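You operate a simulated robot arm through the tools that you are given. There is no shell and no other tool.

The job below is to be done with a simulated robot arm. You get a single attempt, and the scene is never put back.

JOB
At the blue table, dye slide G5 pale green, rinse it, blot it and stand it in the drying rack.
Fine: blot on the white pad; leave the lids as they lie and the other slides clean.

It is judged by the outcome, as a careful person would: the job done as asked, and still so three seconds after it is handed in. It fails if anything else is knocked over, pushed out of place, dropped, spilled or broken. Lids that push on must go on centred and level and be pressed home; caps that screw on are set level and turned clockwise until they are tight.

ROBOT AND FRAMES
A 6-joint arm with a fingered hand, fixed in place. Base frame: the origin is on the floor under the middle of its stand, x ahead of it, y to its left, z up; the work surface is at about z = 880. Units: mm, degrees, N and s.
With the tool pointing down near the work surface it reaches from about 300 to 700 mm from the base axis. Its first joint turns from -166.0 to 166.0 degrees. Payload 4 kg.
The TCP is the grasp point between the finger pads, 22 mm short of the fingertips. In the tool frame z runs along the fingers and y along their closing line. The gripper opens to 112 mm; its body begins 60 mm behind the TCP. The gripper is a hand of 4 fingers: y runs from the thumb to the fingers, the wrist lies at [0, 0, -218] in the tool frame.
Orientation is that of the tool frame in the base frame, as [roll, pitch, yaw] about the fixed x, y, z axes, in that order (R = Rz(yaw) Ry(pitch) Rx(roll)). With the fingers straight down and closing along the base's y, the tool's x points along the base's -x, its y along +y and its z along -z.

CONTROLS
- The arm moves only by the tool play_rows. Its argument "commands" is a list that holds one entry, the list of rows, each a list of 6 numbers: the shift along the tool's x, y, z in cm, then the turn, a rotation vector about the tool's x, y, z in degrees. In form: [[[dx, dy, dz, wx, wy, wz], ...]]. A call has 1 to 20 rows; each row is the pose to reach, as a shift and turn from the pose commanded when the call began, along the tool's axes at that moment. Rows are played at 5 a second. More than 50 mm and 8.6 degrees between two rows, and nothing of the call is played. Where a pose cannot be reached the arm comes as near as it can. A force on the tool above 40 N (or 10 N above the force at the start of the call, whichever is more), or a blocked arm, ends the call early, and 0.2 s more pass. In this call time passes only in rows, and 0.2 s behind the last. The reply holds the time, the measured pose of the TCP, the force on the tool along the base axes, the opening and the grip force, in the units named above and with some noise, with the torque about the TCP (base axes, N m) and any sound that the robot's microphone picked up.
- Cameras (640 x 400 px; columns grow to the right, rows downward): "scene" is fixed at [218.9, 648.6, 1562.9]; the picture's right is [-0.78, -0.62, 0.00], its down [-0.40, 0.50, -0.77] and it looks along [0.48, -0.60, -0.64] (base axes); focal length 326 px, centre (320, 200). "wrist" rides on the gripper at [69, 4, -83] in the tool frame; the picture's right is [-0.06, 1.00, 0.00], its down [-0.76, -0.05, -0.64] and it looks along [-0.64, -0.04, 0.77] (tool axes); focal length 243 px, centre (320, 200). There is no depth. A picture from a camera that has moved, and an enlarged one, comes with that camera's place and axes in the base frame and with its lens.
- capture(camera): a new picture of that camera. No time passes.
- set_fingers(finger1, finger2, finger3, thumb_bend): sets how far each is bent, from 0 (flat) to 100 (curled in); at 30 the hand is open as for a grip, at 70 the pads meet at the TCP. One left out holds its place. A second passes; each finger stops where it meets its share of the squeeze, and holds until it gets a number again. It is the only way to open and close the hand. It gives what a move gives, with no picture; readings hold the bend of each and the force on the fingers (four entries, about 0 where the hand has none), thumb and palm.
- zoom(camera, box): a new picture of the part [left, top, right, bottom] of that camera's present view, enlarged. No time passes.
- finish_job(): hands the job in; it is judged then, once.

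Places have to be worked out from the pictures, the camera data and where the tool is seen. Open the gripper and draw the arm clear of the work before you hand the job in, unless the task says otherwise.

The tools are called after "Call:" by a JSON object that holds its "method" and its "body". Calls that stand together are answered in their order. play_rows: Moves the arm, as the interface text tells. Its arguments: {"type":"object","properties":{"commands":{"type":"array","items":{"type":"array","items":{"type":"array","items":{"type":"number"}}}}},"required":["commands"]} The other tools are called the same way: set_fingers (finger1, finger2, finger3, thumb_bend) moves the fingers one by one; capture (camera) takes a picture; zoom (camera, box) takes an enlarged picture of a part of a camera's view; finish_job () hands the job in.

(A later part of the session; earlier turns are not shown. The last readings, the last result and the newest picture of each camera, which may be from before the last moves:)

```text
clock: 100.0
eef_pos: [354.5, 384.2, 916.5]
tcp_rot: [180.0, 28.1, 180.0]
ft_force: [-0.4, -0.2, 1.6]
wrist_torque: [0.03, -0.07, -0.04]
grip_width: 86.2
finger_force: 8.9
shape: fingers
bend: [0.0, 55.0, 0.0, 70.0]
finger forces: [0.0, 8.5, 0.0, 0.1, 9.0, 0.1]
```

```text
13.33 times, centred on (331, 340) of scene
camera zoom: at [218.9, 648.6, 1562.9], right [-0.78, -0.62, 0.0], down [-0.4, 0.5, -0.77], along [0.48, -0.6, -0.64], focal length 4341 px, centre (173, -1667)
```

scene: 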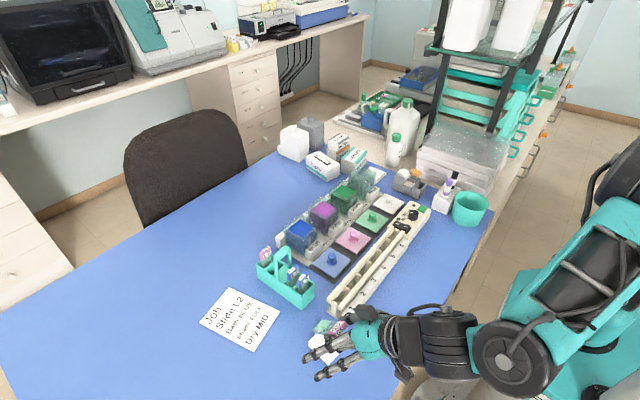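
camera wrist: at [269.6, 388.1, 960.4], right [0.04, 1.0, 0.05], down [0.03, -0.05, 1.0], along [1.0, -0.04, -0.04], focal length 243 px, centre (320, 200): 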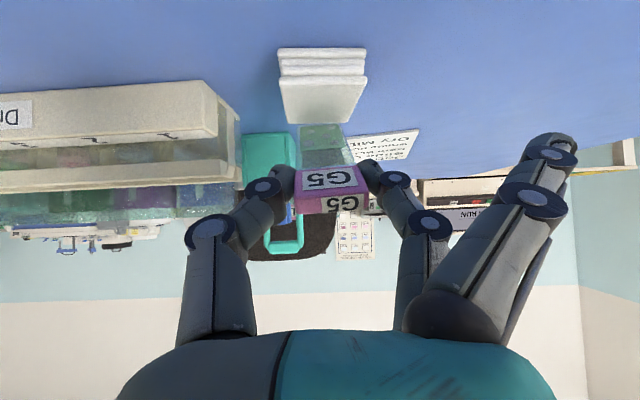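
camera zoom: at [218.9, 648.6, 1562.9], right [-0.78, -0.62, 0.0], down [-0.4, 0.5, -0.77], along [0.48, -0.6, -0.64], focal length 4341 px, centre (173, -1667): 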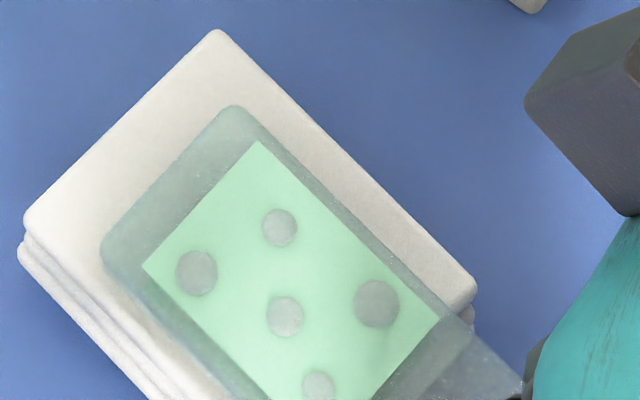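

The droplets show on both faces, and my recent holds mostly had the tip about 5° up, pivoting on the pad's near edge. I raise the label end about 5 mm and turn the hand 9° so the whole patch is pressed flat, then hold.

Call:
{"method": "play_rows", "body": {"commands": [[[-0.25, 0, -0.19, 0, 4.5, 0], [-0.5, 0, -0.38, 0, 9, 0], [-0.5, 0, -0.38, 0, 9, 0], [-0.5, 0, -0.38, 0, 9, 0], [-0.5, 0, -0.38, 0, 9, 0], [-0.5, 0, -0.38, 0, 9, 0], [-0.5, 0, -0.38, 0, 9, 0], [-0.5, 0, -0.38, 0, 9, 0], [-0.5, 0, -0.38, 0, 9, 0], [-0.5, 0, -0.38, 0, 9, 0], [-0.5, 0, -0.38, 0, 9, 0], [-0.5, 0, -0.38, 0, 9, 0]]]}}

Call:
{"method": "zoom", "body": {"camera": "wrist", "box": [280, 150, 400, 260]}}

Call:
{"method": "zoom", "body": {"camera": "scene", "box": [306, 315, 356, 365]}}

```text
clock: 102.6
eef_pos: [358.6, 383.7, 921.7]
tcp_rot: [-179.8, 19.0, -180.0]
ft_force: [0.5, 0.0, -0.4]
wrist_torque: [0.01, -0.04, 0.02]
grip_width: 86.0
finger_force: 9.2
shape: fingers
bend: [0.0, 54.0, 0.0, 70.0]
finger forces: [0.0, 8.7, 0.0, 0.0, 8.8, 0.0]
```

```text
3.64 times, centred on (340, 205) of wrist
camera zoom: at [265.9, 388.0, 978.7], right [0.06, 1.0, 0.02], down [0.51, -0.05, 0.86], along [0.86, -0.04, -0.52], focal length 882 px, centre (247, 182)
```

zoom: 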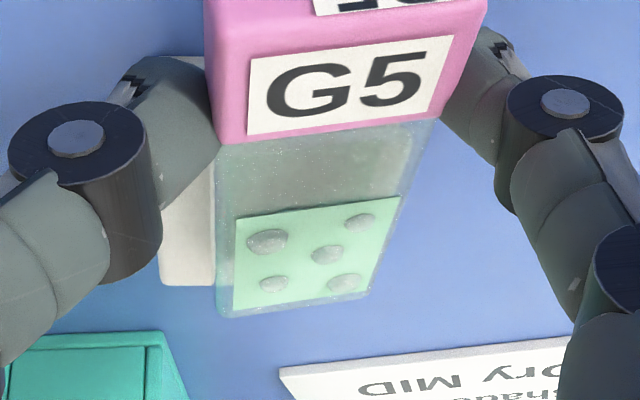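

```text
8.00 times, centred on (331, 340) of scene
camera zoom: at [218.9, 648.6, 1562.9], right [-0.78, -0.62, 0.0], down [-0.4, 0.5, -0.77], along [0.48, -0.6, -0.64], focal length 2604 px, centre (232, -920)
```

zoom: 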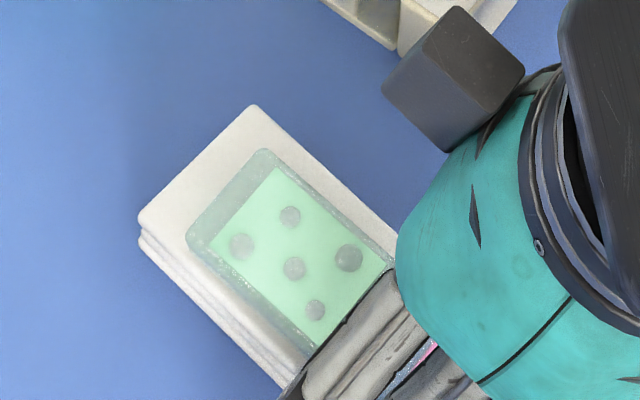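

Triangulating again, the slide's tip is at z≈908 while the pad top is about 897, so it is still hovering about 8 mm above the pad. Before adjusting, I lower it straight down in small steps to make real contact and watch the force.

Call:
{"method": "play_rows", "body": {"commands": [[[0.07, 0, 0.19, 0, 0, 0], [0.13, 0, 0.38, 0, 0, 0], [0.2, 0, 0.57, 0, 0, 0], [0.2, 0, 0.57, 0, 0, 0]]]}}

Call:
{"method": "zoom", "body": {"camera": "wrist", "box": [280, 150, 400, 260]}}

Call:
{"method": "zoom", "body": {"camera": "scene", "box": [306, 315, 356, 365]}}

```text
clock: 103.6
eef_pos: [358.2, 384.0, 917.5]
tcp_rot: [-179.9, 19.0, -179.9]
ft_force: [-0.6, 0.2, 2.2]
wrist_torque: [0.07, -0.08, 0.0]
grip_width: 85.9
finger_force: 8.5
shape: fingers
bend: [0.0, 54.0, 0.0, 70.0]
finger forces: [0.0, 8.6, 0.1, 0.0, 9.2, 0.0]
```

```text
3.64 times, centred on (340, 205) of wrist
camera zoom: at [265.7, 387.9, 972.8], right [0.06, 1.0, 0.02], down [0.51, -0.05, 0.86], along [0.86, -0.04, -0.52], focal length 882 px, centre (247, 182)
```

zoom: 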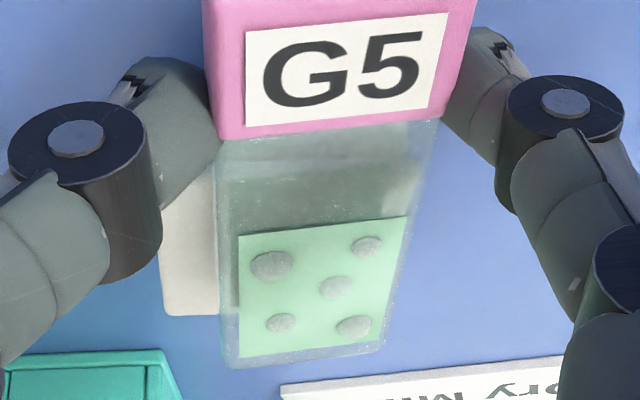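

```text
8.00 times, centred on (331, 340) of scene
camera zoom: at [218.9, 648.6, 1562.9], right [-0.78, -0.62, 0.0], down [-0.4, 0.5, -0.77], along [0.48, -0.6, -0.64], focal length 2604 px, centre (232, -920)
```

zoom: 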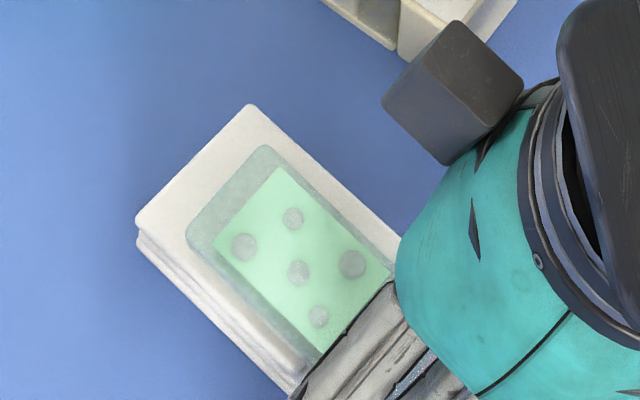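

The readings show about 2 N, yet the glass still seems well above the pad, so something else may be touching. I look at the whole hand from both cameras.

Call:
{"method": "capture", "body": {"camera": "wrist"}}

Call:
{"method": "zoom", "body": {"camera": "scene", "box": [270, 280, 410, 400]}}

```text
taken
camera wrist: at [265.7, 387.9, 972.8], right [0.06, 1.0, 0.02], down [0.51, -0.05, 0.86], along [0.86, -0.04, -0.52], focal length 243 px, centre (320, 200)
```

wrist: 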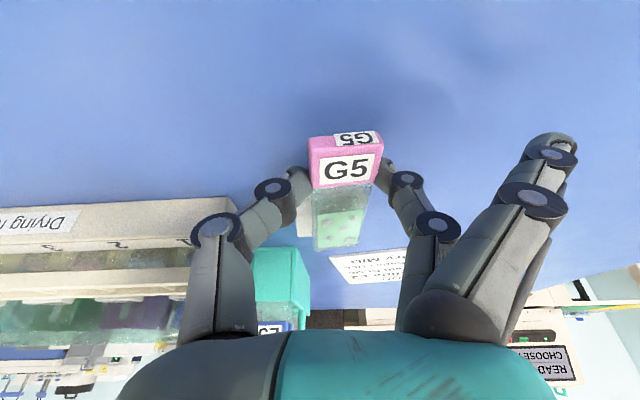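

```text
3.33 times, centred on (340, 340) of scene
camera zoom: at [218.9, 648.6, 1562.9], right [-0.78, -0.62, 0.0], down [-0.4, 0.5, -0.77], along [0.48, -0.6, -0.64], focal length 1085 px, centre (253, -267)
```

zoom: 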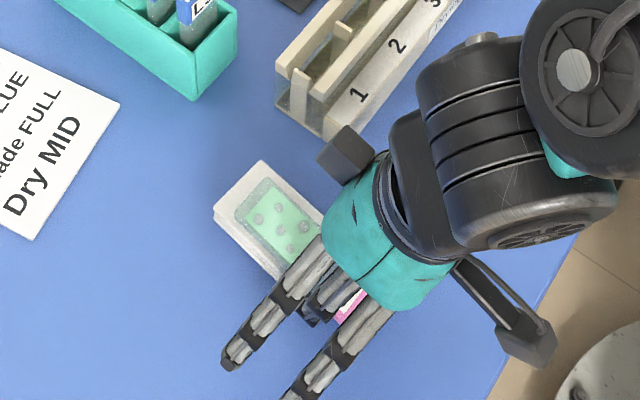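

The fingertips are gripping right at the label's lower end, and the slide is tipped up about 12°, so the patch has been hovering. I raise a little and bring the hand upright, which turns the slide's tip downward, so it can meet the pad tip-first and then lie truly flat.

Call:
{"method": "play_rows", "body": {"commands": [[[-0.4, 0, -0.6, 0, 0, 0], [-0.8, 0, -0.9, 0, 6.3, 0], [-1.2, 0, -1.05, 0, 12.7, 0], [-1.56, 0, -1.21, 0, 19, 0], [-1.56, 0, -1.21, 0, 19, 0]]]}}

Call:
{"method": "capture", "body": {"camera": "wrist"}}

Call:
{"method": "zoom", "body": {"camera": "scene", "box": [296, 305, 366, 375]}}

Call:
{"method": "zoom", "body": {"camera": "wrist", "box": [260, 120, 420, 300]}}

```text
clock: 104.8
eef_pos: [368.9, 384.3, 932.9]
tcp_rot: [-180.0, 0.0, -180.0]
ft_force: [-0.7, 0.0, 0.0]
wrist_torque: [-0.03, -0.03, -0.01]
grip_width: 85.8
finger_force: 9.1
shape: fingers
bend: [0.0, 54.0, 0.0, 70.0]
finger forces: [0.0, 8.5, 0.1, 0.0, 8.7, 0.0]
```

```text
taken
camera wrist: at [300.1, 388.0, 1017.2], right [0.06, 1.0, 0.0], down [0.77, -0.05, 0.64], along [0.64, -0.04, -0.77], focal length 243 px, centre (320, 200)
```

wrist: 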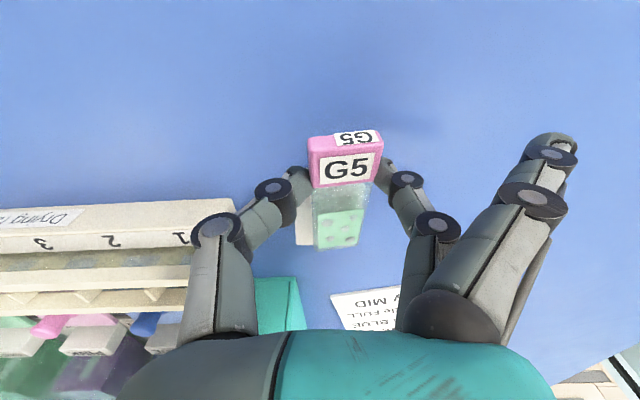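

```text
5.71 times, centred on (331, 340) of scene
camera zoom: at [218.9, 648.6, 1562.9], right [-0.78, -0.62, 0.0], down [-0.4, 0.5, -0.77], along [0.48, -0.6, -0.64], focal length 1860 px, centre (257, -600)
```

zoom: 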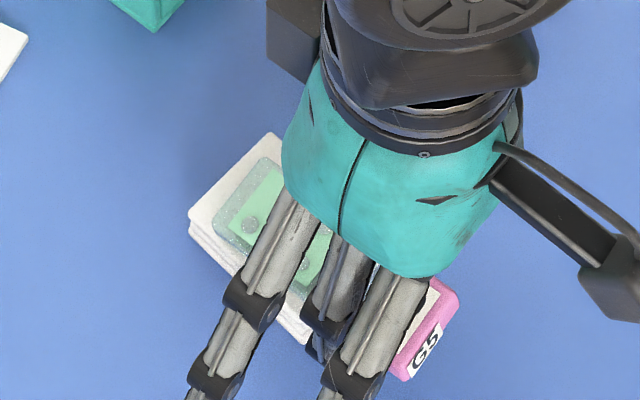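

```text
2.22 times, centred on (340, 210) of wrist
camera zoom: at [300.1, 388.0, 1017.2], right [0.06, 1.0, 0.0], down [0.77, -0.05, 0.64], along [0.64, -0.04, -0.77], focal length 539 px, centre (276, 178)
```

zoom: 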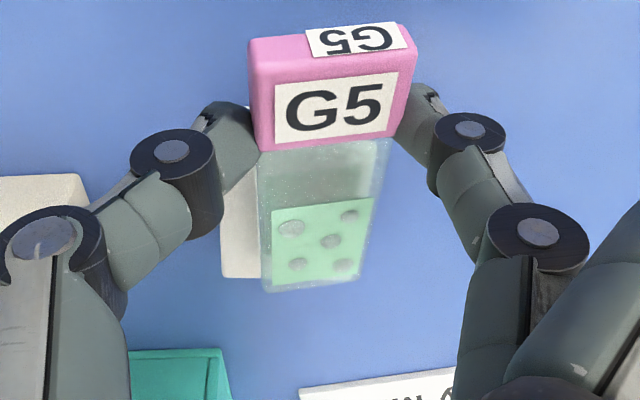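

I now see why it hovered: at that lean finger 2's tip met the pad's near corner first. With the hand upright the slide already points tip-down at about 17°, tip z≈911, and the fingers are clear of the pad. I lower so the tip region rests on the pad at this shallow angle.

Call:
{"method": "play_rows", "body": {"commands": [[[0, 0, 0.5, 0, 0, 0], [0, 0, 0.9, 0, 0, 0], [0, 0, 1.2, 0, 0, 0], [0, 0, 1.4, 0, 0, 0], [0, 0, 1.4, 0, 0, 0]]]}}

Call:
{"method": "zoom", "body": {"camera": "wrist", "box": [260, 120, 420, 300]}}

Call:
{"method": "zoom", "body": {"camera": "scene", "box": [296, 305, 366, 375]}}

```text
clock: 106.0
eef_pos: [369.4, 384.1, 921.5]
tcp_rot: [-179.9, 0.1, 179.9]
ft_force: [-1.1, -0.6, 1.6]
wrist_torque: [0.06, -0.02, -0.02]
grip_width: 85.7
finger_force: 8.5
shape: fingers
bend: [0.0, 54.0, 0.0, 71.0]
finger forces: [0.1, 8.5, 0.0, 0.1, 9.1, 0.0]
```

```text
2.22 times, centred on (340, 210) of wrist
camera zoom: at [300.1, 388.3, 1003.3], right [0.06, 1.0, 0.0], down [0.76, -0.05, 0.64], along [0.64, -0.04, -0.77], focal length 539 px, centre (276, 178)
```

zoom: 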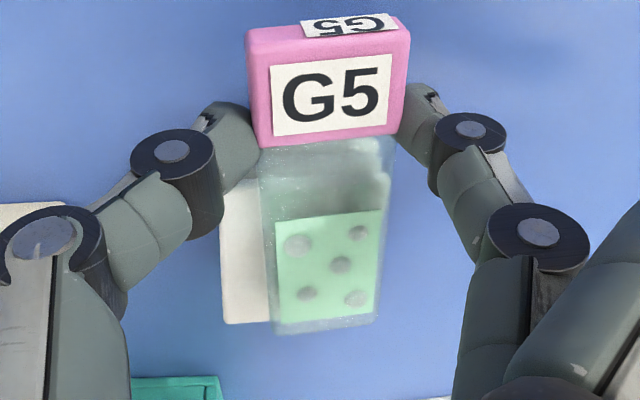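

```text
5.71 times, centred on (331, 340) of scene
camera zoom: at [218.9, 648.6, 1562.9], right [-0.78, -0.62, 0.0], down [-0.4, 0.5, -0.77], along [0.48, -0.6, -0.64], focal length 1860 px, centre (257, -600)
```

zoom: 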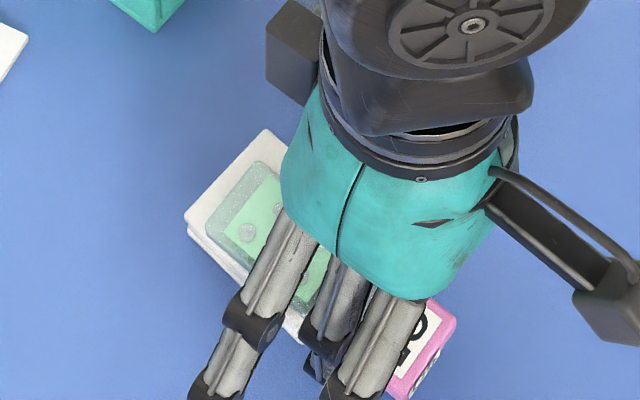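

The slide is pinched at the glass just below the label, and the fingertips extend too far for it to be laid flat this way. I need a grip right at the fingertips, so I'll regrip in the rack. First I lift and carry the slide toward the rack's near end.

Call:
{"method": "play_rows", "body": {"commands": [[[0, 0, -2.0, 0, 0, 0], [0, 0, -4.5, 0, 0, 0], [0, 0, -7.0, 0, 0, 0], [0, 0, -9.0, 0, 0, 0], [-0.5, -3.0, -9.5, 0, 0, 0], [-1.0, -6.0, -9.5, 0, 0, 0], [-1.0, -9.0, -9.5, 0, 0, 0], [-1.0, -11.9, -9.5, 0, 0, 0], [-1.0, -11.9, -9.5, 0, 0, 0]]]}}

Call:
{"method": "set_fingers", "body": {"finger1": 30, "finger3": 30}}

Call:
{"method": "capture", "body": {"camera": "wrist"}}

Call:
{"method": "capture", "body": {"camera": "scene"}}

Call:
{"method": "zoom", "body": {"camera": "scene", "box": [290, 230, 400, 370]}}

```text
clock: 108.0
eef_pos: [379.6, 268.7, 1013.8]
tcp_rot: [-179.9, 0.0, -179.9]
ft_force: [0.3, 0.3, -0.1]
wrist_torque: [0.0, 0.02, -0.01]
grip_width: 85.5
finger_force: 8.5
shape: fingers
bend: [0.0, 54.0, 0.0, 71.0]
finger forces: [0.0, 8.9, 0.0, 0.1, 8.7, 0.1]
```

```text
clock: 109.0
eef_pos: [379.4, 268.3, 1014.9]
tcp_rot: [-179.9, 0.0, -180.0]
ft_force: [-0.2, -0.1, 0.2]
wrist_torque: [0.0, -0.02, 0.0]
grip_width: 61.0
finger_force: 8.8
shape: fingers
bend: [30.0, 54.0, 30.0, 71.0]
finger forces: [0.1, 8.7, 0.0, 0.0, 8.7, 0.0]
```

```text
taken
camera wrist: at [311.7, 272.4, 1097.3], right [0.06, 1.0, 0.0], down [0.76, -0.05, 0.64], along [0.64, -0.04, -0.77], focal length 243 px, centre (320, 200)
```

wrist: 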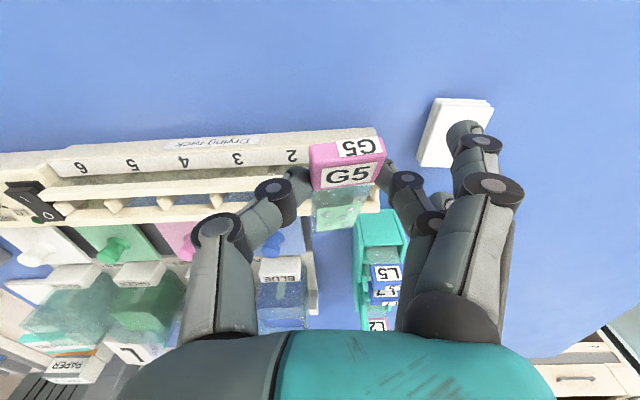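

```text
taken
```

scene: 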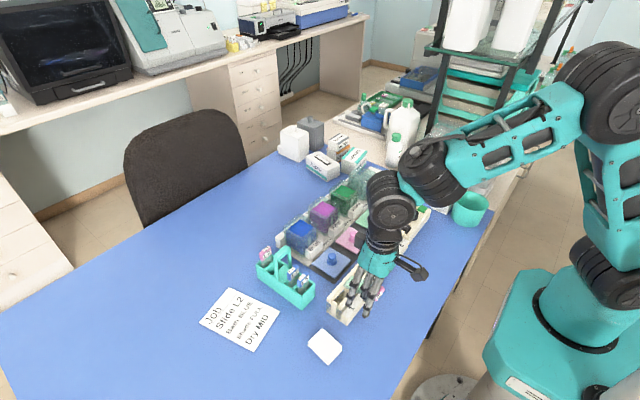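

```text
2.86 times, centred on (345, 300) of scene
camera zoom: at [218.9, 648.6, 1562.9], right [-0.78, -0.62, 0.0], down [-0.4, 0.5, -0.77], along [0.48, -0.6, -0.64], focal length 930 px, centre (249, -86)
```

zoom: 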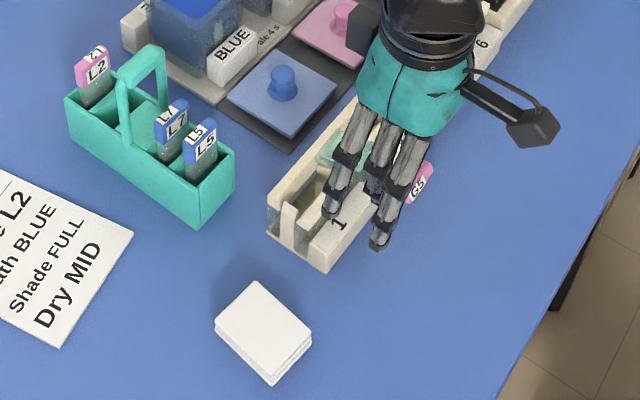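

Now I flatten the spare fingers again for clearance and position the hand just beyond the rack's back rail, so that the rail's top can push the label end up and swing the slide's tip down.

Call:
{"method": "set_fingers", "body": {"finger1": 0, "finger3": 0}}

Call:
{"method": "play_rows", "body": {"commands": [[[-2.3, -0.4, 0, 0, 0, 0], [-4.6, -0.8, 0, 0, 0, 0], [-7.0, -1.1, 0, 0, 0, 0], [-9.4, -1.4, 0.5, 0, 0, 0], [-9.4, -1.4, 2.0, 0, 0, 0], [-9.4, -1.4, 3.5, 0, 0, 0], [-9.4, -1.4, 4.5, 0, 0, 0], [-9.4, -1.4, 4.5, 0, 0, 0]]]}}

Call:
{"method": "capture", "body": {"camera": "wrist"}}

Call:
{"method": "zoom", "body": {"camera": "wrist", "box": [240, 90, 420, 280]}}

Call:
{"method": "zoom", "body": {"camera": "scene", "box": [300, 220, 400, 320]}}

```text
clock: 110.0
eef_pos: [379.0, 268.6, 1014.1]
tcp_rot: [-179.9, 0.0, 180.0]
ft_force: [-0.4, 0.4, -0.9]
wrist_torque: [-0.02, 0.03, -0.01]
grip_width: 85.5
finger_force: 8.6
shape: fingers
bend: [0.0, 54.0, 0.0, 71.0]
finger forces: [0.1, 8.8, 0.0, 0.0, 8.6, 0.0]
```

```text
clock: 111.8
eef_pos: [472.2, 251.2, 969.5]
tcp_rot: [-179.9, 0.0, -180.0]
ft_force: [-0.3, 0.0, -1.6]
wrist_torque: [-0.04, 0.0, 0.02]
grip_width: 85.0
finger_force: 8.6
shape: fingers
bend: [0.0, 54.0, 0.0, 71.0]
finger forces: [0.0, 8.6, 0.0, 0.0, 8.7, 0.0]
```

```text
taken
camera wrist: at [404.6, 255.4, 1052.2], right [0.06, 1.0, 0.0], down [0.76, -0.05, 0.64], along [0.64, -0.04, -0.77], focal length 243 px, centre (320, 200)
```

wrist: 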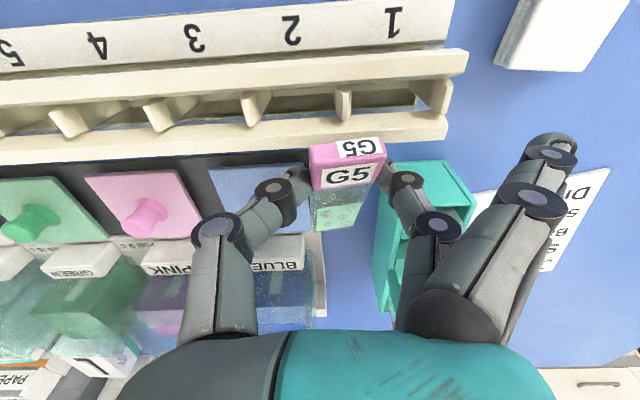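

```text
2.11 times, centred on (330, 185) of wrist
camera zoom: at [404.6, 255.4, 1052.2], right [0.06, 1.0, 0.0], down [0.76, -0.05, 0.64], along [0.64, -0.04, -0.77], focal length 511 px, centre (299, 232)
```

zoom: 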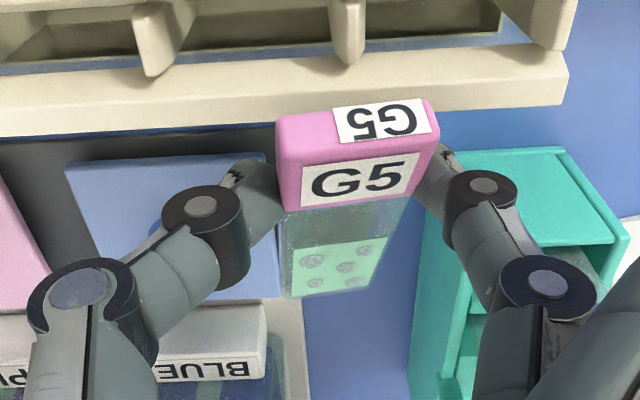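

```text
4.00 times, centred on (350, 270) of scene
camera zoom: at [218.9, 648.6, 1562.9], right [-0.78, -0.62, 0.0], down [-0.4, 0.5, -0.77], along [0.48, -0.6, -0.64], focal length 1302 px, centre (200, -80)
```

zoom: 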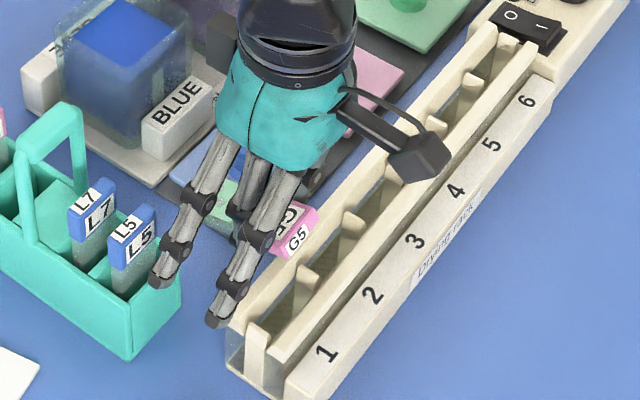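

The moves themselves swung the slide's tip down to about 30°, since the pinch is loose about its axis. So I can let it droop to hanging with quick lifts and slow returns, done higher up in free air.

Call:
{"method": "play_rows", "body": {"commands": [[[0, 0, -3.5, 0, 0, 0], [0, 0, -7.0, 0, 0, 0], [0, 0, -11.5, 0, 0, 0], [0, 0, -10.0, 0, 0, 0], [0, 0, -8.5, 0, 0, 0], [0, 0, -7.0, 0, 0, 0], [0, 0, -11.5, 0, 0, 0], [0, 0, -10.0, 0, 0, 0], [0, 0, -8.5, 0, 0, 0], [0, 0, -7.0, 0, 0, 0], [0, 0, -11.5, 0, 0, 0], [0, 0, -10.0, 0, 0, 0], [0, 0, -8.5, 0, 0, 0], [0, 0, -7.0, 0, 0, 0]]]}}

Call:
{"method": "zoom", "body": {"camera": "wrist", "box": [240, 90, 420, 280]}}

```text
clock: 114.8
eef_pos: [472.6, 250.5, 1039.6]
tcp_rot: [-179.9, 0.0, -180.0]
ft_force: [0.8, 0.9, -0.1]
wrist_torque: [-0.03, 0.01, 0.03]
grip_width: 85.7
finger_force: 8.3
shape: fingers
bend: [0.0, 54.0, 0.0, 71.0]
finger forces: [0.0, 8.7, 0.0, 0.0, 8.6, 0.0]
```

```text
2.11 times, centred on (330, 185) of wrist
camera zoom: at [403.8, 255.3, 1123.0], right [0.06, 1.0, 0.0], down [0.76, -0.05, 0.64], along [0.64, -0.04, -0.77], focal length 511 px, centre (299, 232)
```

zoom: 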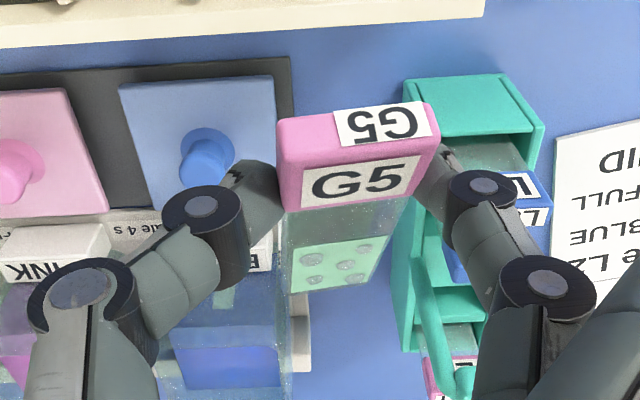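

The slide holds firmly at about 30° tip-down. Leaning the hand outward 45° would bring the slide to about 75°, which fits the bay without forcing. I test that lean in free air.

Call:
{"method": "play_rows", "body": {"commands": [[[0.7, -0.1, -0.1, 0, 7.5, 0], [1.4, -0.3, -0.2, 0, 15, 0], [2.1, -0.4, -0.3, 0, 22.5, 0], [2.8, -0.5, -0.4, 0, 30, 0], [3.5, -0.7, -0.5, 0, 37.5, 0], [4.2, -0.8, -0.5, 0, 45, 0], [4.2, -0.8, -0.5, 0, 45, 0]]]}}

Call:
{"method": "capture", "body": {"camera": "wrist"}}

Call:
{"method": "capture", "body": {"camera": "scene"}}

Call:
{"method": "zoom", "body": {"camera": "wrist", "box": [240, 90, 420, 280]}}

```text
clock: 116.4
eef_pos: [349.9, 210.0, 987.5]
tcp_rot: [-179.9, -45.0, 179.9]
ft_force: [-0.2, 0.5, -1.6]
wrist_torque: [0.0, -0.02, 0.01]
grip_width: 83.6
finger_force: 7.3
shape: fingers
bend: [0.0, 54.0, 0.0, 72.0]
finger forces: [0.1, 7.4, 0.0, 0.0, 7.3, 0.0]
out of reach, approached as far as the arm can: row 3, 4, 5, 6, 7
```

```text
taken
camera wrist: at [360.3, 215.2, 1095.7], right [0.05, 1.0, -0.05], down [0.99, -0.05, -0.09], along [-0.09, -0.04, -1.0], focal length 243 px, centre (320, 200)
```

wrist: 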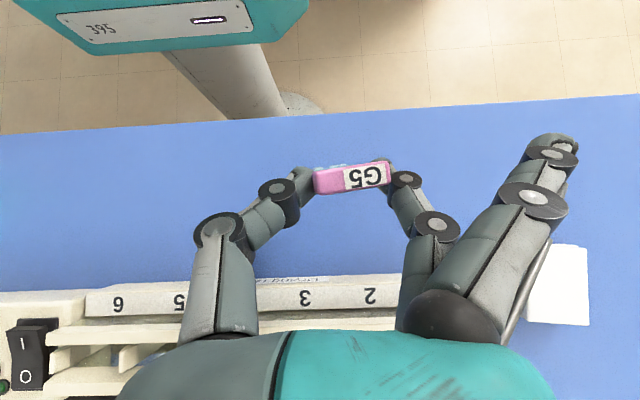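

```text
taken
```

scene: 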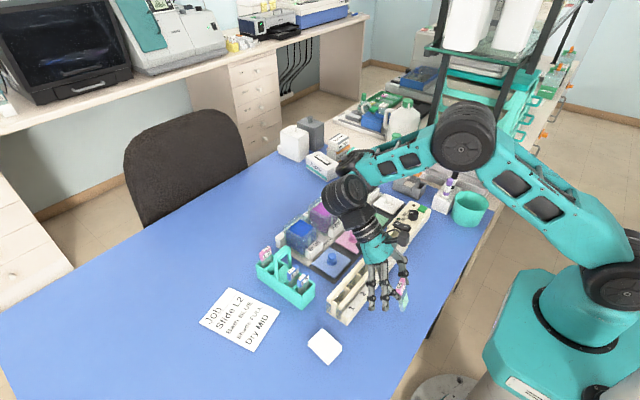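

```text
2.11 times, centred on (330, 185) of wrist
camera zoom: at [360.3, 215.2, 1095.7], right [0.05, 1.0, -0.05], down [0.99, -0.05, -0.09], along [-0.09, -0.04, -1.0], focal length 511 px, centre (299, 232)
```

zoom: 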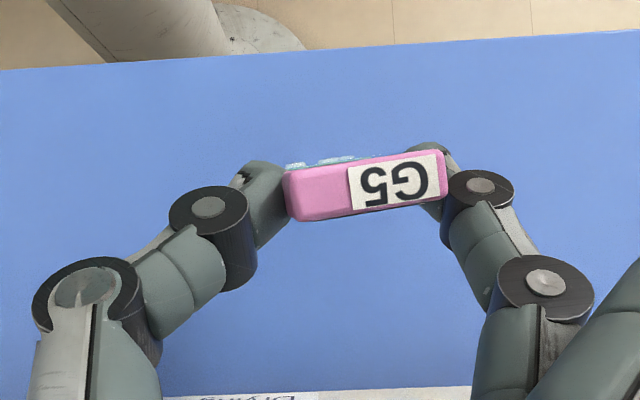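

At 45° outward the slide hangs vertically, but the arm couldn't hold the commanded position here and moved in to x=350, touching nothing. The outward lean should suit smaller y better, so I move toward bay 5 in free space and see whether the position follows.

Call:
{"method": "play_rows", "body": {"commands": [[[0.25, -2.5, -0.4, 0, 0, 0], [0.5, -5.0, -0.9, 0, 0, 0], [0.75, -8.0, -1.3, 0, 0, 0], [1.06, -11.0, -1.77, 0, 0, 0], [1.06, -11.0, -1.77, 0, 0, 0]]]}}

Call:
{"method": "play_rows", "body": {"commands": [[[-1.4, 0, -1.4, 0, 0, 0], [-2.8, 0, -2.8, 0, 0, 0], [-2.8, 0, -2.8, 0, 0, 0]]]}}

Call:
{"method": "capture", "body": {"camera": "wrist"}}

```text
clock: 117.6
eef_pos: [354.5, 99.8, 1012.3]
tcp_rot: [-179.9, -45.0, 179.9]
ft_force: [0.0, -0.7, -1.9]
wrist_torque: [0.01, -0.03, 0.04]
grip_width: 83.6
finger_force: 7.3
shape: fingers
bend: [0.0, 54.0, 0.0, 72.0]
finger forces: [0.0, 7.4, 0.1, 0.0, 7.3, 0.0]
```

```text
clock: 118.4
eef_pos: [380.3, 64.5, 1008.8]
tcp_rot: [-179.9, -44.9, 179.9]
ft_force: [0.3, -1.3, 0.1]
wrist_torque: [0.06, -0.03, -0.05]
grip_width: 83.6
finger_force: 7.8
shape: fingers
bend: [0.0, 54.0, 0.0, 72.0]
finger forces: [0.0, 7.9, 0.0, 0.1, 8.0, 0.1]
out of reach, approached as far as the arm can: row 1, 2, 3
```

```text
taken
camera wrist: at [391.7, 68.5, 1116.7], right [0.05, 1.0, -0.05], down [1.0, -0.05, -0.08], along [-0.09, -0.04, -1.0], focal length 243 px, centre (320, 200)
```

wrist: 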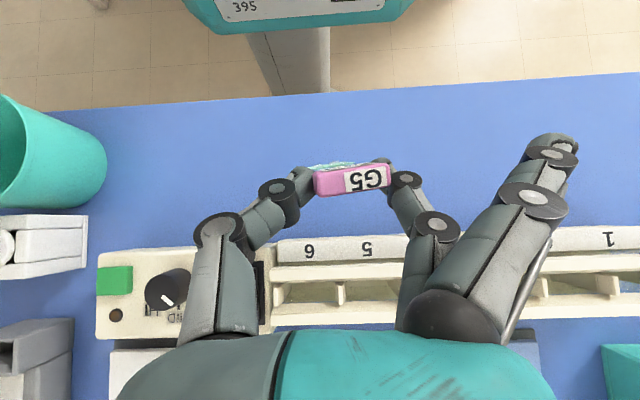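

At 45° outward the arm only reaches x≈380, but the slide now hangs close to vertical, with only about 40° between it and the hand. A gentler outward lean should reach the rack, so I ease back to about 22° while moving over bay 5, high above the rails.

Call:
{"method": "play_rows", "body": {"commands": [[[-0.1, 0.5, -1.2, 0, -4, 0], [-0.35, 1.1, -2.4, 0, -9, 0], [-0.65, 1.7, -3.6, 0, -14, 0], [-1.0, 2.3, -4.8, 0, -19, 0], [-1.34, 2.8, -5.73, 0, -23, 0], [-1.34, 2.8, -5.73, 0, -23, 0]]]}}

Call:
{"method": "capture", "body": {"camera": "wrist"}}

Call:
{"method": "capture", "body": {"camera": "scene"}}

```text
clock: 119.8
eef_pos: [464.4, 99.1, 1068.8]
tcp_rot: [-180.0, -22.1, 180.0]
ft_force: [0.4, 0.7, -0.4]
wrist_torque: [-0.02, 0.0, 0.01]
grip_width: 84.1
finger_force: 7.8
shape: fingers
bend: [0.0, 54.0, 0.0, 72.0]
finger forces: [0.0, 8.0, 0.0, 0.0, 7.8, 0.0]
out of reach, approached as far as the arm can: row 2, 3, 4, 5, 6
```

```text
taken
camera wrist: at [431.7, 103.3, 1172.0], right [0.06, 1.0, -0.03], down [0.95, -0.05, 0.31], along [0.31, -0.04, -0.95], focal length 243 px, centre (320, 200)
```

wrist: 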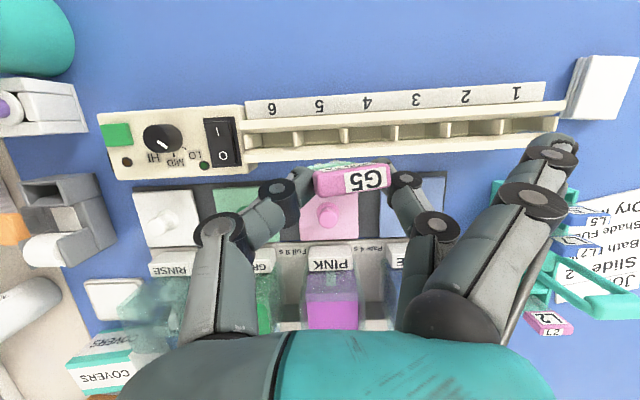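

```text
taken
```

scene: 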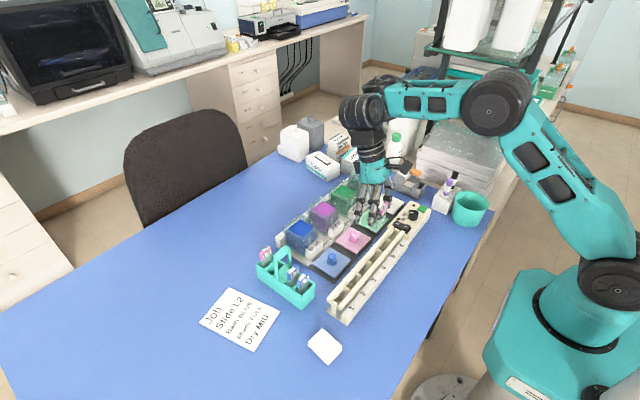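

With a 22° outward lean the slide is only about 13° from vertical, which will fit a bay, but the arm is back in the posture where it can't come inward. I retreat up toward the starting area with the hand vertical to reset it.

Call:
{"method": "play_rows", "body": {"commands": [[[2.0, 0.7, -2.4, 0, -3, 0], [4.2, 1.4, -4.8, 0, -6, 0], [6.4, 2.1, -7.2, 0, -9, 0], [8.7, 2.9, -9.5, 0, -12, 0], [11.0, 3.6, -11.7, 0, -15, 0], [13.2, 4.3, -13.6, 0, -18, 0], [15.3, 5.0, -15.4, 0, -22, 0], [15.3, 5.0, -15.4, 0, -22, 0]]]}}

Call:
{"method": "zoom", "body": {"camera": "wrist", "box": [240, 90, 420, 280]}}

```text
clock: 121.6
eef_pos: [378.7, 149.8, 1269.0]
tcp_rot: [-179.9, 0.1, 180.0]
ft_force: [0.6, -0.4, -1.0]
wrist_torque: [0.02, 0.0, 0.07]
grip_width: 83.5
finger_force: 7.7
shape: fingers
bend: [0.0, 54.0, 0.0, 72.0]
finger forces: [0.0, 7.9, 0.0, 0.0, 7.9, 0.0]
```

```text
2.11 times, centred on (330, 185) of wrist
camera zoom: at [309.8, 153.9, 1351.8], right [0.06, 1.0, 0.0], down [0.76, -0.05, 0.64], along [0.64, -0.04, -0.77], focal length 511 px, centre (299, 232)
```

zoom: 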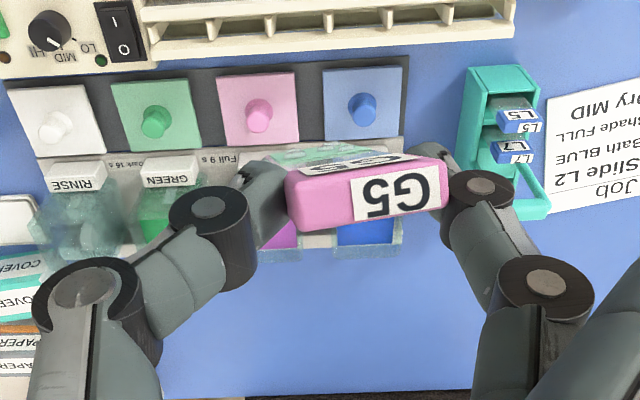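

The slide has drooped further and is now only about 27° from the hand's axis. I come down over bay 3 with a 15° outward lean, which should put the slide about 12° from vertical.

Call:
{"method": "play_rows", "body": {"commands": [[[-0.7, 0.5, 3.0, 0, 2, 0], [-1.4, 0.9, 6.0, 0, 4, 0], [-2.2, 1.4, 9.0, 0, 7, 0], [-2.9, 1.8, 12.0, 0, 9, 0], [-3.6, 2.3, 15.0, 0, 11, 0], [-4.3, 2.7, 18.0, 0, 13, 0], [-5.1, 3.2, 20.4, 0, 15, 0], [-5.1, 3.2, 20.9, 0, 15, 0]]]}}

Call:
{"method": "capture", "body": {"camera": "wrist"}}

Call:
{"method": "zoom", "body": {"camera": "wrist", "box": [230, 60, 430, 260]}}

Call:
{"method": "zoom", "body": {"camera": "scene", "box": [330, 190, 420, 280]}}

```text
clock: 123.4
eef_pos: [461.5, 194.9, 1092.3]
tcp_rot: [-179.8, -15.1, -179.9]
ft_force: [-0.2, -0.3, -0.9]
wrist_torque: [-0.01, -0.01, 0.0]
grip_width: 83.7
finger_force: 8.1
shape: fingers
bend: [0.0, 54.0, 0.0, 72.0]
finger forces: [0.0, 8.0, 0.1, 0.0, 7.9, 0.0]
out of reach, approached as far as the arm can: row 2, 3, 4, 5, 6, 7, 8
```

```text
taken
camera wrist: at [418.1, 199.7, 1191.6], right [0.06, 1.0, -0.02], down [0.91, -0.05, 0.42], along [0.42, -0.04, -0.91], focal length 243 px, centre (320, 200)
```

wrist: 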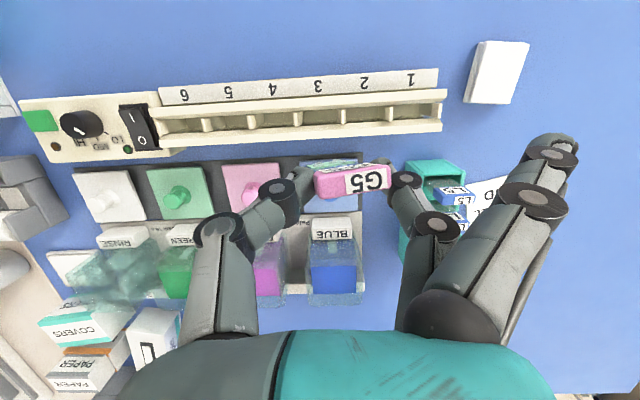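

```text
2.00 times, centred on (330, 160) of wrist
camera zoom: at [418.1, 199.7, 1191.6], right [0.06, 1.0, -0.02], down [0.91, -0.05, 0.42], along [0.42, -0.04, -0.91], focal length 485 px, centre (300, 280)
```

zoom: 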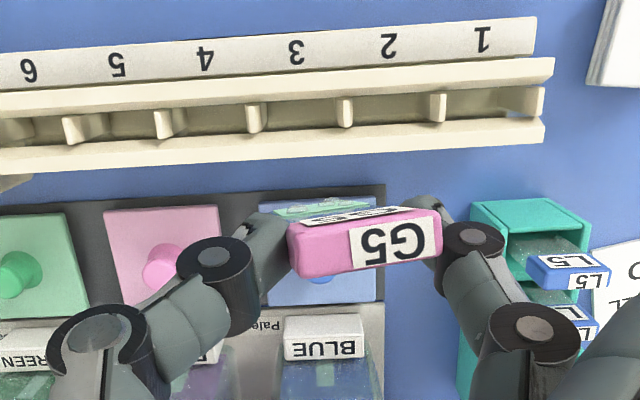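

```text
4.44 times, centred on (375, 235) of scene
camera zoom: at [218.9, 648.6, 1562.9], right [-0.78, -0.62, 0.0], down [-0.4, 0.5, -0.77], along [0.48, -0.6, -0.64], focal length 1447 px, centre (76, 44)
```

zoom: 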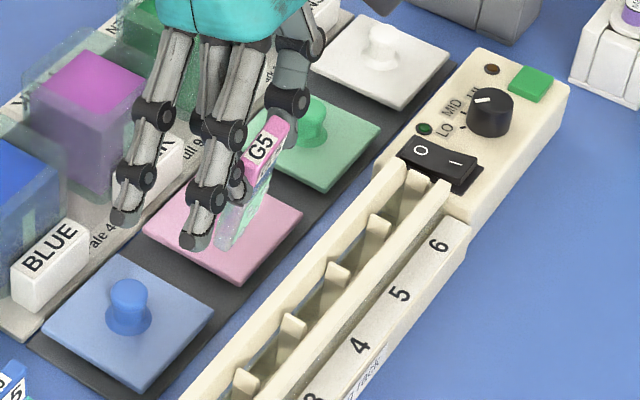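

Outward lean keeps pulling the arm off target near the rack, so I stop using it. With the hand vertical the slide is only about 27° off, so I'll put its tip into the bay and let the rails straighten it. I go back up to reset the posture.

Call:
{"method": "play_rows", "body": {"commands": [[[2.0, -0.7, -2.0, 0, -3, 0], [4.2, -1.5, -4.5, 0, -6, 0], [6.6, -2.3, -7.5, 0, -9, 0], [9.0, -3.2, -10.5, 0, -12, 0], [11.0, -4.0, -13.5, 0, -15, 0], [12.5, -4.4, -16.2, 0, -15, 0], [12.5, -4.4, -16.2, 0, -15, 0]]]}}

Call:
{"method": "play_rows", "body": {"commands": [[[-0.5, 0.5, 3.0, 0, 0, 0], [-1.0, 1.0, 6.5, 0, 0, 0], [-1.5, 1.6, 10.0, 0, 0, 0], [-2.0, 2.2, 13.5, 0, 0, 0], [-2.4, 2.8, 17.0, 0, 0, 0], [-2.6, 3.2, 19.5, 0, 0, 0], [-2.6, 3.2, 19.5, 0, 0, 0]]]}}

Call:
{"method": "zoom", "body": {"camera": "wrist", "box": [230, 60, 430, 260]}}

Call:
{"method": "zoom", "body": {"camera": "scene", "box": [330, 190, 420, 280]}}

```text
clock: 125.0
eef_pos: [386.2, 149.9, 1281.1]
tcp_rot: [-179.9, -0.1, -179.9]
ft_force: [-0.4, -1.8, -1.4]
wrist_torque: [0.03, 0.01, -0.03]
grip_width: 83.8
finger_force: 8.2
shape: fingers
bend: [0.0, 54.0, 0.0, 72.0]
finger forces: [0.1, 8.1, 0.0, 0.0, 8.0, 0.1]
out of reach, approached as far as the arm can: row 1, 2, 3, 4, 6
```

```text
clock: 126.6
eef_pos: [410.1, 182.1, 1086.8]
tcp_rot: [-179.9, 0.0, 180.0]
ft_force: [0.0, 0.6, -0.5]
wrist_torque: [-0.04, 0.0, 0.01]
grip_width: 83.8
finger_force: 7.9
shape: fingers
bend: [0.0, 54.0, 0.0, 72.0]
finger forces: [0.0, 8.2, 0.0, 0.1, 8.0, 0.0]
```

```text
2.00 times, centred on (330, 160) of wrist
camera zoom: at [342.9, 186.6, 1170.5], right [0.06, 1.0, 0.0], down [0.76, -0.05, 0.64], along [0.64, -0.04, -0.77], focal length 485 px, centre (300, 280)
```

zoom: 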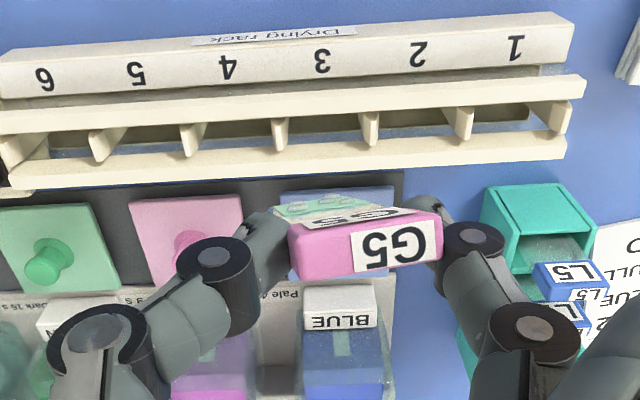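

```text
4.44 times, centred on (375, 235) of scene
camera zoom: at [218.9, 648.6, 1562.9], right [-0.78, -0.62, 0.0], down [-0.4, 0.5, -0.77], along [0.48, -0.6, -0.64], focal length 1447 px, centre (76, 44)
```

zoom: 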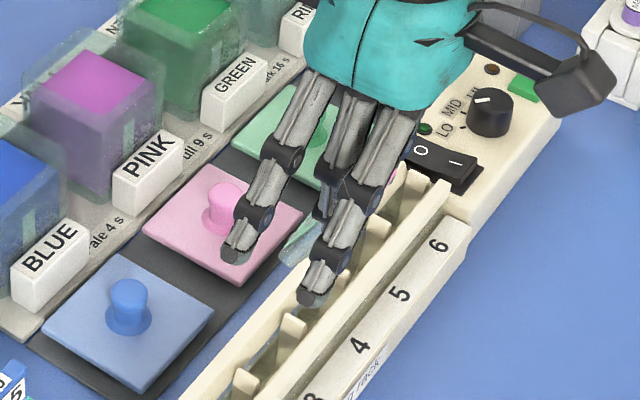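

The posture is fine again at [410, 182, 1087]. The slide's tip is about 22 mm ahead of and 77 mm below the TCP, and the slide is rolled about 7° in its own plane. I correct 5° of roll and lower so the tip is just above bay 3's gap.

Call:
{"method": "play_rows", "body": {"commands": [[[-0.4, -0.05, 2.0, -1.7, 0, 0], [-0.8, -0.1, 4.0, -3.4, 0, 0], [-1.2, -0.2, 5.4, -5, 0, 0], [-1.2, -0.2, 6.0, -5, 0, 0], [-1.2, -0.2, 6.0, -5, 0, 0]]]}}

Call:
{"method": "zoom", "body": {"camera": "wrist", "box": [230, 60, 430, 260]}}

Call:
{"method": "zoom", "body": {"camera": "scene", "box": [335, 210, 405, 280]}}

```text
clock: 127.8
eef_pos: [423.2, 179.5, 1026.4]
tcp_rot: [175.1, 0.0, 180.0]
ft_force: [-0.4, 0.1, 0.5]
wrist_torque: [-0.03, 0.06, -0.03]
grip_width: 83.4
finger_force: 7.9
shape: fingers
bend: [0.0, 54.0, 0.0, 72.0]
finger forces: [0.0, 8.1, 0.1, 0.0, 8.1, 0.0]
```

```text
2.00 times, centred on (330, 160) of wrist
camera zoom: at [354.4, 176.4, 1109.7], right [0.06, 0.99, 0.09], down [0.76, -0.1, 0.64], along [0.64, 0.02, -0.77], focal length 485 px, centre (300, 280)
```

zoom: 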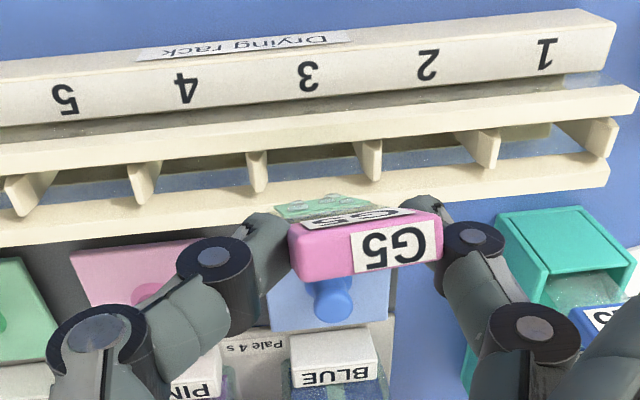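

```text
5.71 times, centred on (370, 245) of scene
camera zoom: at [218.9, 648.6, 1562.9], right [-0.78, -0.62, 0.0], down [-0.4, 0.5, -0.77], along [0.48, -0.6, -0.64], focal length 1860 px, centre (34, -57)
```

zoom: 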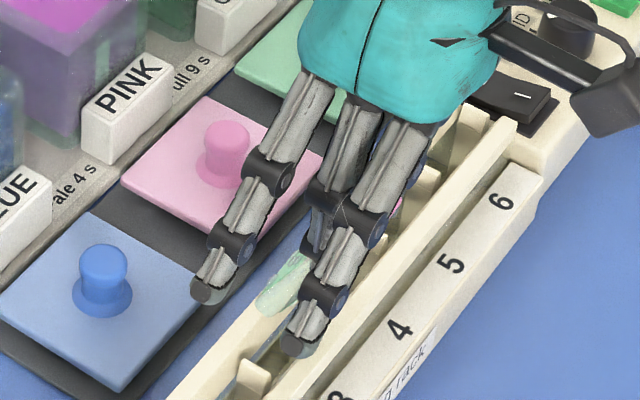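

The tip is at about [443, 190], right over bay 3's gap (x 437–451, y 168–212). I lower it 30 mm, watching for contact.

Call:
{"method": "play_rows", "body": {"commands": [[[0, -0.09, 1.0, 0, 0, 0], [0, -0.17, 2.0, 0, 0, 0], [0, -0.26, 2.99, 0, 0, 0], [0, -0.26, 2.99, 0, 0, 0]]]}}

Call:
{"method": "zoom", "body": {"camera": "wrist", "box": [230, 60, 430, 260]}}

Call:
{"method": "zoom", "body": {"camera": "scene", "box": [335, 210, 405, 280]}}

```text
clock: 128.8
eef_pos: [419.6, 177.5, 997.0]
tcp_rot: [175.1, 0.0, -180.0]
ft_force: [-6.3, -2.0, 7.2]
wrist_torque: [0.09, 0.1, 0.07]
grip_width: 81.9
finger_force: 8.2
shape: fingers
bend: [0.0, 55.0, 0.0, 74.0]
finger forces: [0.0, 6.6, 0.1, 0.0, 9.3, 0.0]
```

```text
2.00 times, centred on (330, 160) of wrist
camera zoom: at [351.8, 175.1, 1079.7], right [0.06, 0.99, 0.09], down [0.76, -0.1, 0.64], along [0.64, 0.03, -0.77], focal length 485 px, centre (300, 280)
```

zoom: 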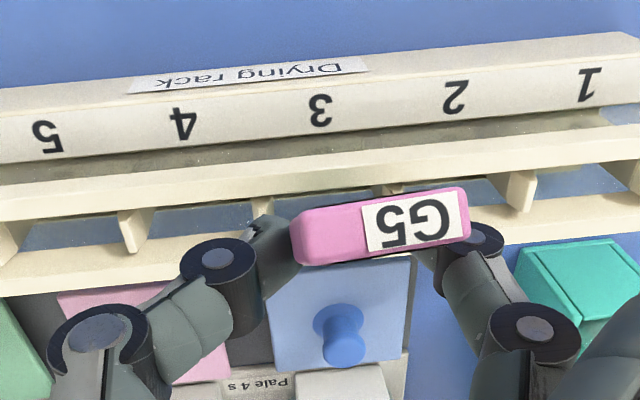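

```text
5.71 times, centred on (370, 245) of scene
camera zoom: at [218.9, 648.6, 1562.9], right [-0.78, -0.62, 0.0], down [-0.4, 0.5, -0.77], along [0.48, -0.6, -0.64], focal length 1860 px, centre (34, -57)
```

zoom: 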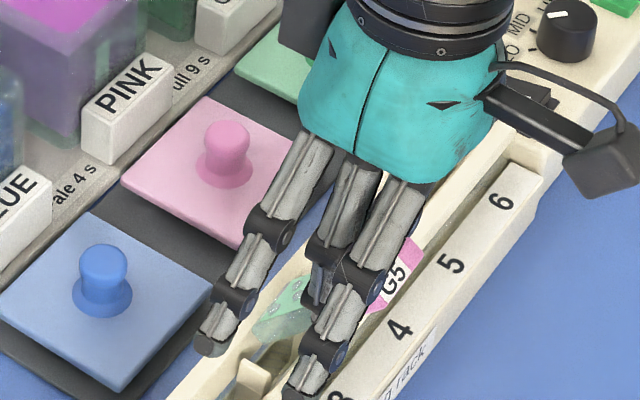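

The tip met the back rail (about 7 N). I lift off at once.

Call:
{"method": "play_rows", "body": {"commands": [[[0, 0.09, -1.0, 0, 0, 0], [0, 0.26, -3.0, 0, 0, 0], [0, 0.26, -3.0, 0, 0, 0]]]}}

Call:
{"method": "zoom", "body": {"camera": "wrist", "box": [230, 60, 430, 260]}}

Call:
{"method": "zoom", "body": {"camera": "scene", "box": [335, 210, 405, 280]}}

Call:
{"method": "capture", "body": {"camera": "scene"}}

```text
clock: 129.6
eef_pos: [421.5, 176.7, 1025.2]
tcp_rot: [175.1, 0.0, -180.0]
ft_force: [0.5, -0.4, -0.6]
wrist_torque: [-0.04, -0.01, 0.03]
grip_width: 82.4
finger_force: 7.3
shape: fingers
bend: [0.0, 55.0, 0.0, 73.0]
finger forces: [0.0, 7.1, 0.0, 0.0, 7.0, 0.1]
```

```text
2.00 times, centred on (330, 160) of wrist
camera zoom: at [353.7, 174.7, 1109.1], right [0.06, 0.99, 0.09], down [0.76, -0.1, 0.64], along [0.64, 0.02, -0.77], focal length 485 px, centre (300, 280)
```

zoom: 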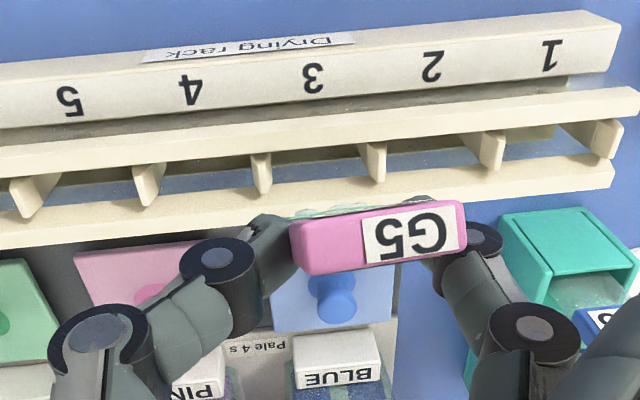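

```text
5.71 times, centred on (370, 245) of scene
camera zoom: at [218.9, 648.6, 1562.9], right [-0.78, -0.62, 0.0], down [-0.4, 0.5, -0.77], along [0.48, -0.6, -0.64], focal length 1860 px, centre (34, -57)
```

zoom: 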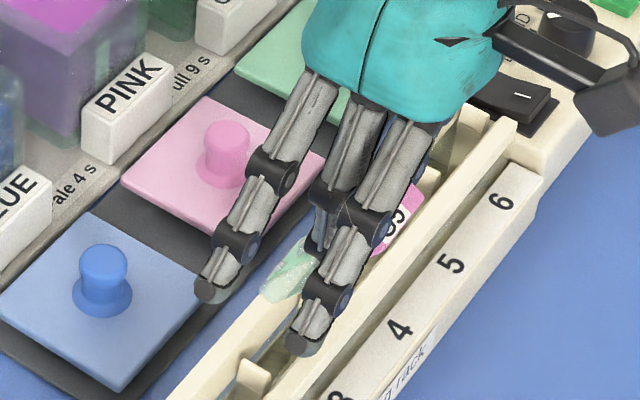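

```text
taken
```

scene: 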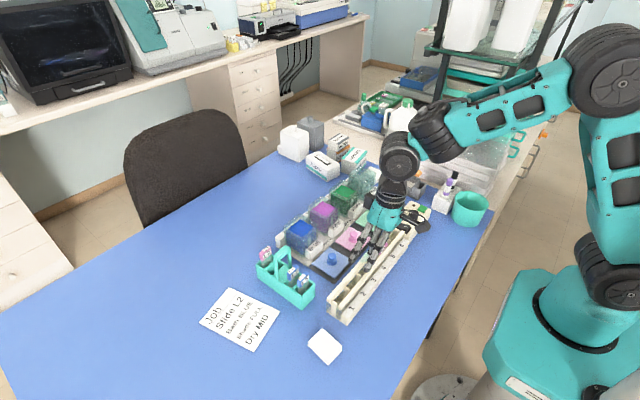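

The rack hasn't moved and the slide is still held. I zoom in to locate its tip precisely before trying again.

Call:
{"method": "zoom", "body": {"camera": "scene", "box": [358, 228, 390, 260]}}

Call:
{"method": "zoom", "body": {"camera": "wrist", "box": [290, 120, 370, 200]}}

```text
12.50 times, centred on (374, 244) of scene
camera zoom: at [218.9, 648.6, 1562.9], right [-0.78, -0.62, 0.0], down [-0.4, 0.5, -0.77], along [0.48, -0.6, -0.64], focal length 4070 px, centre (-355, -350)
```

zoom: 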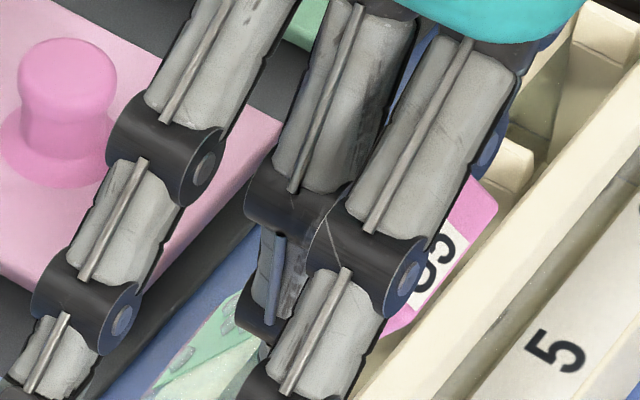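

```text
5.00 times, centred on (330, 160) of wrist
camera zoom: at [353.7, 174.7, 1109.1], right [0.06, 0.99, 0.09], down [0.76, -0.1, 0.64], along [0.64, 0.02, -0.77], focal length 1213 px, centre (270, 400)
```

zoom: 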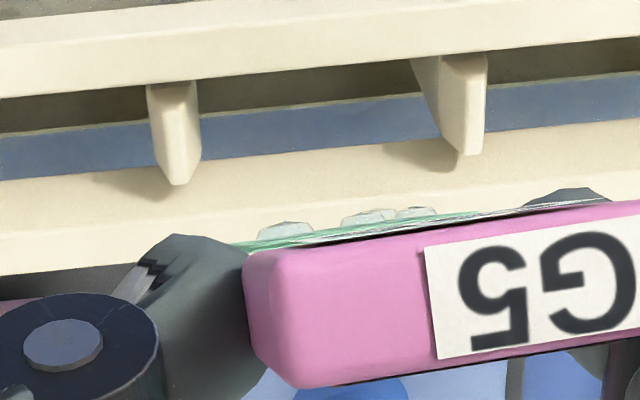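

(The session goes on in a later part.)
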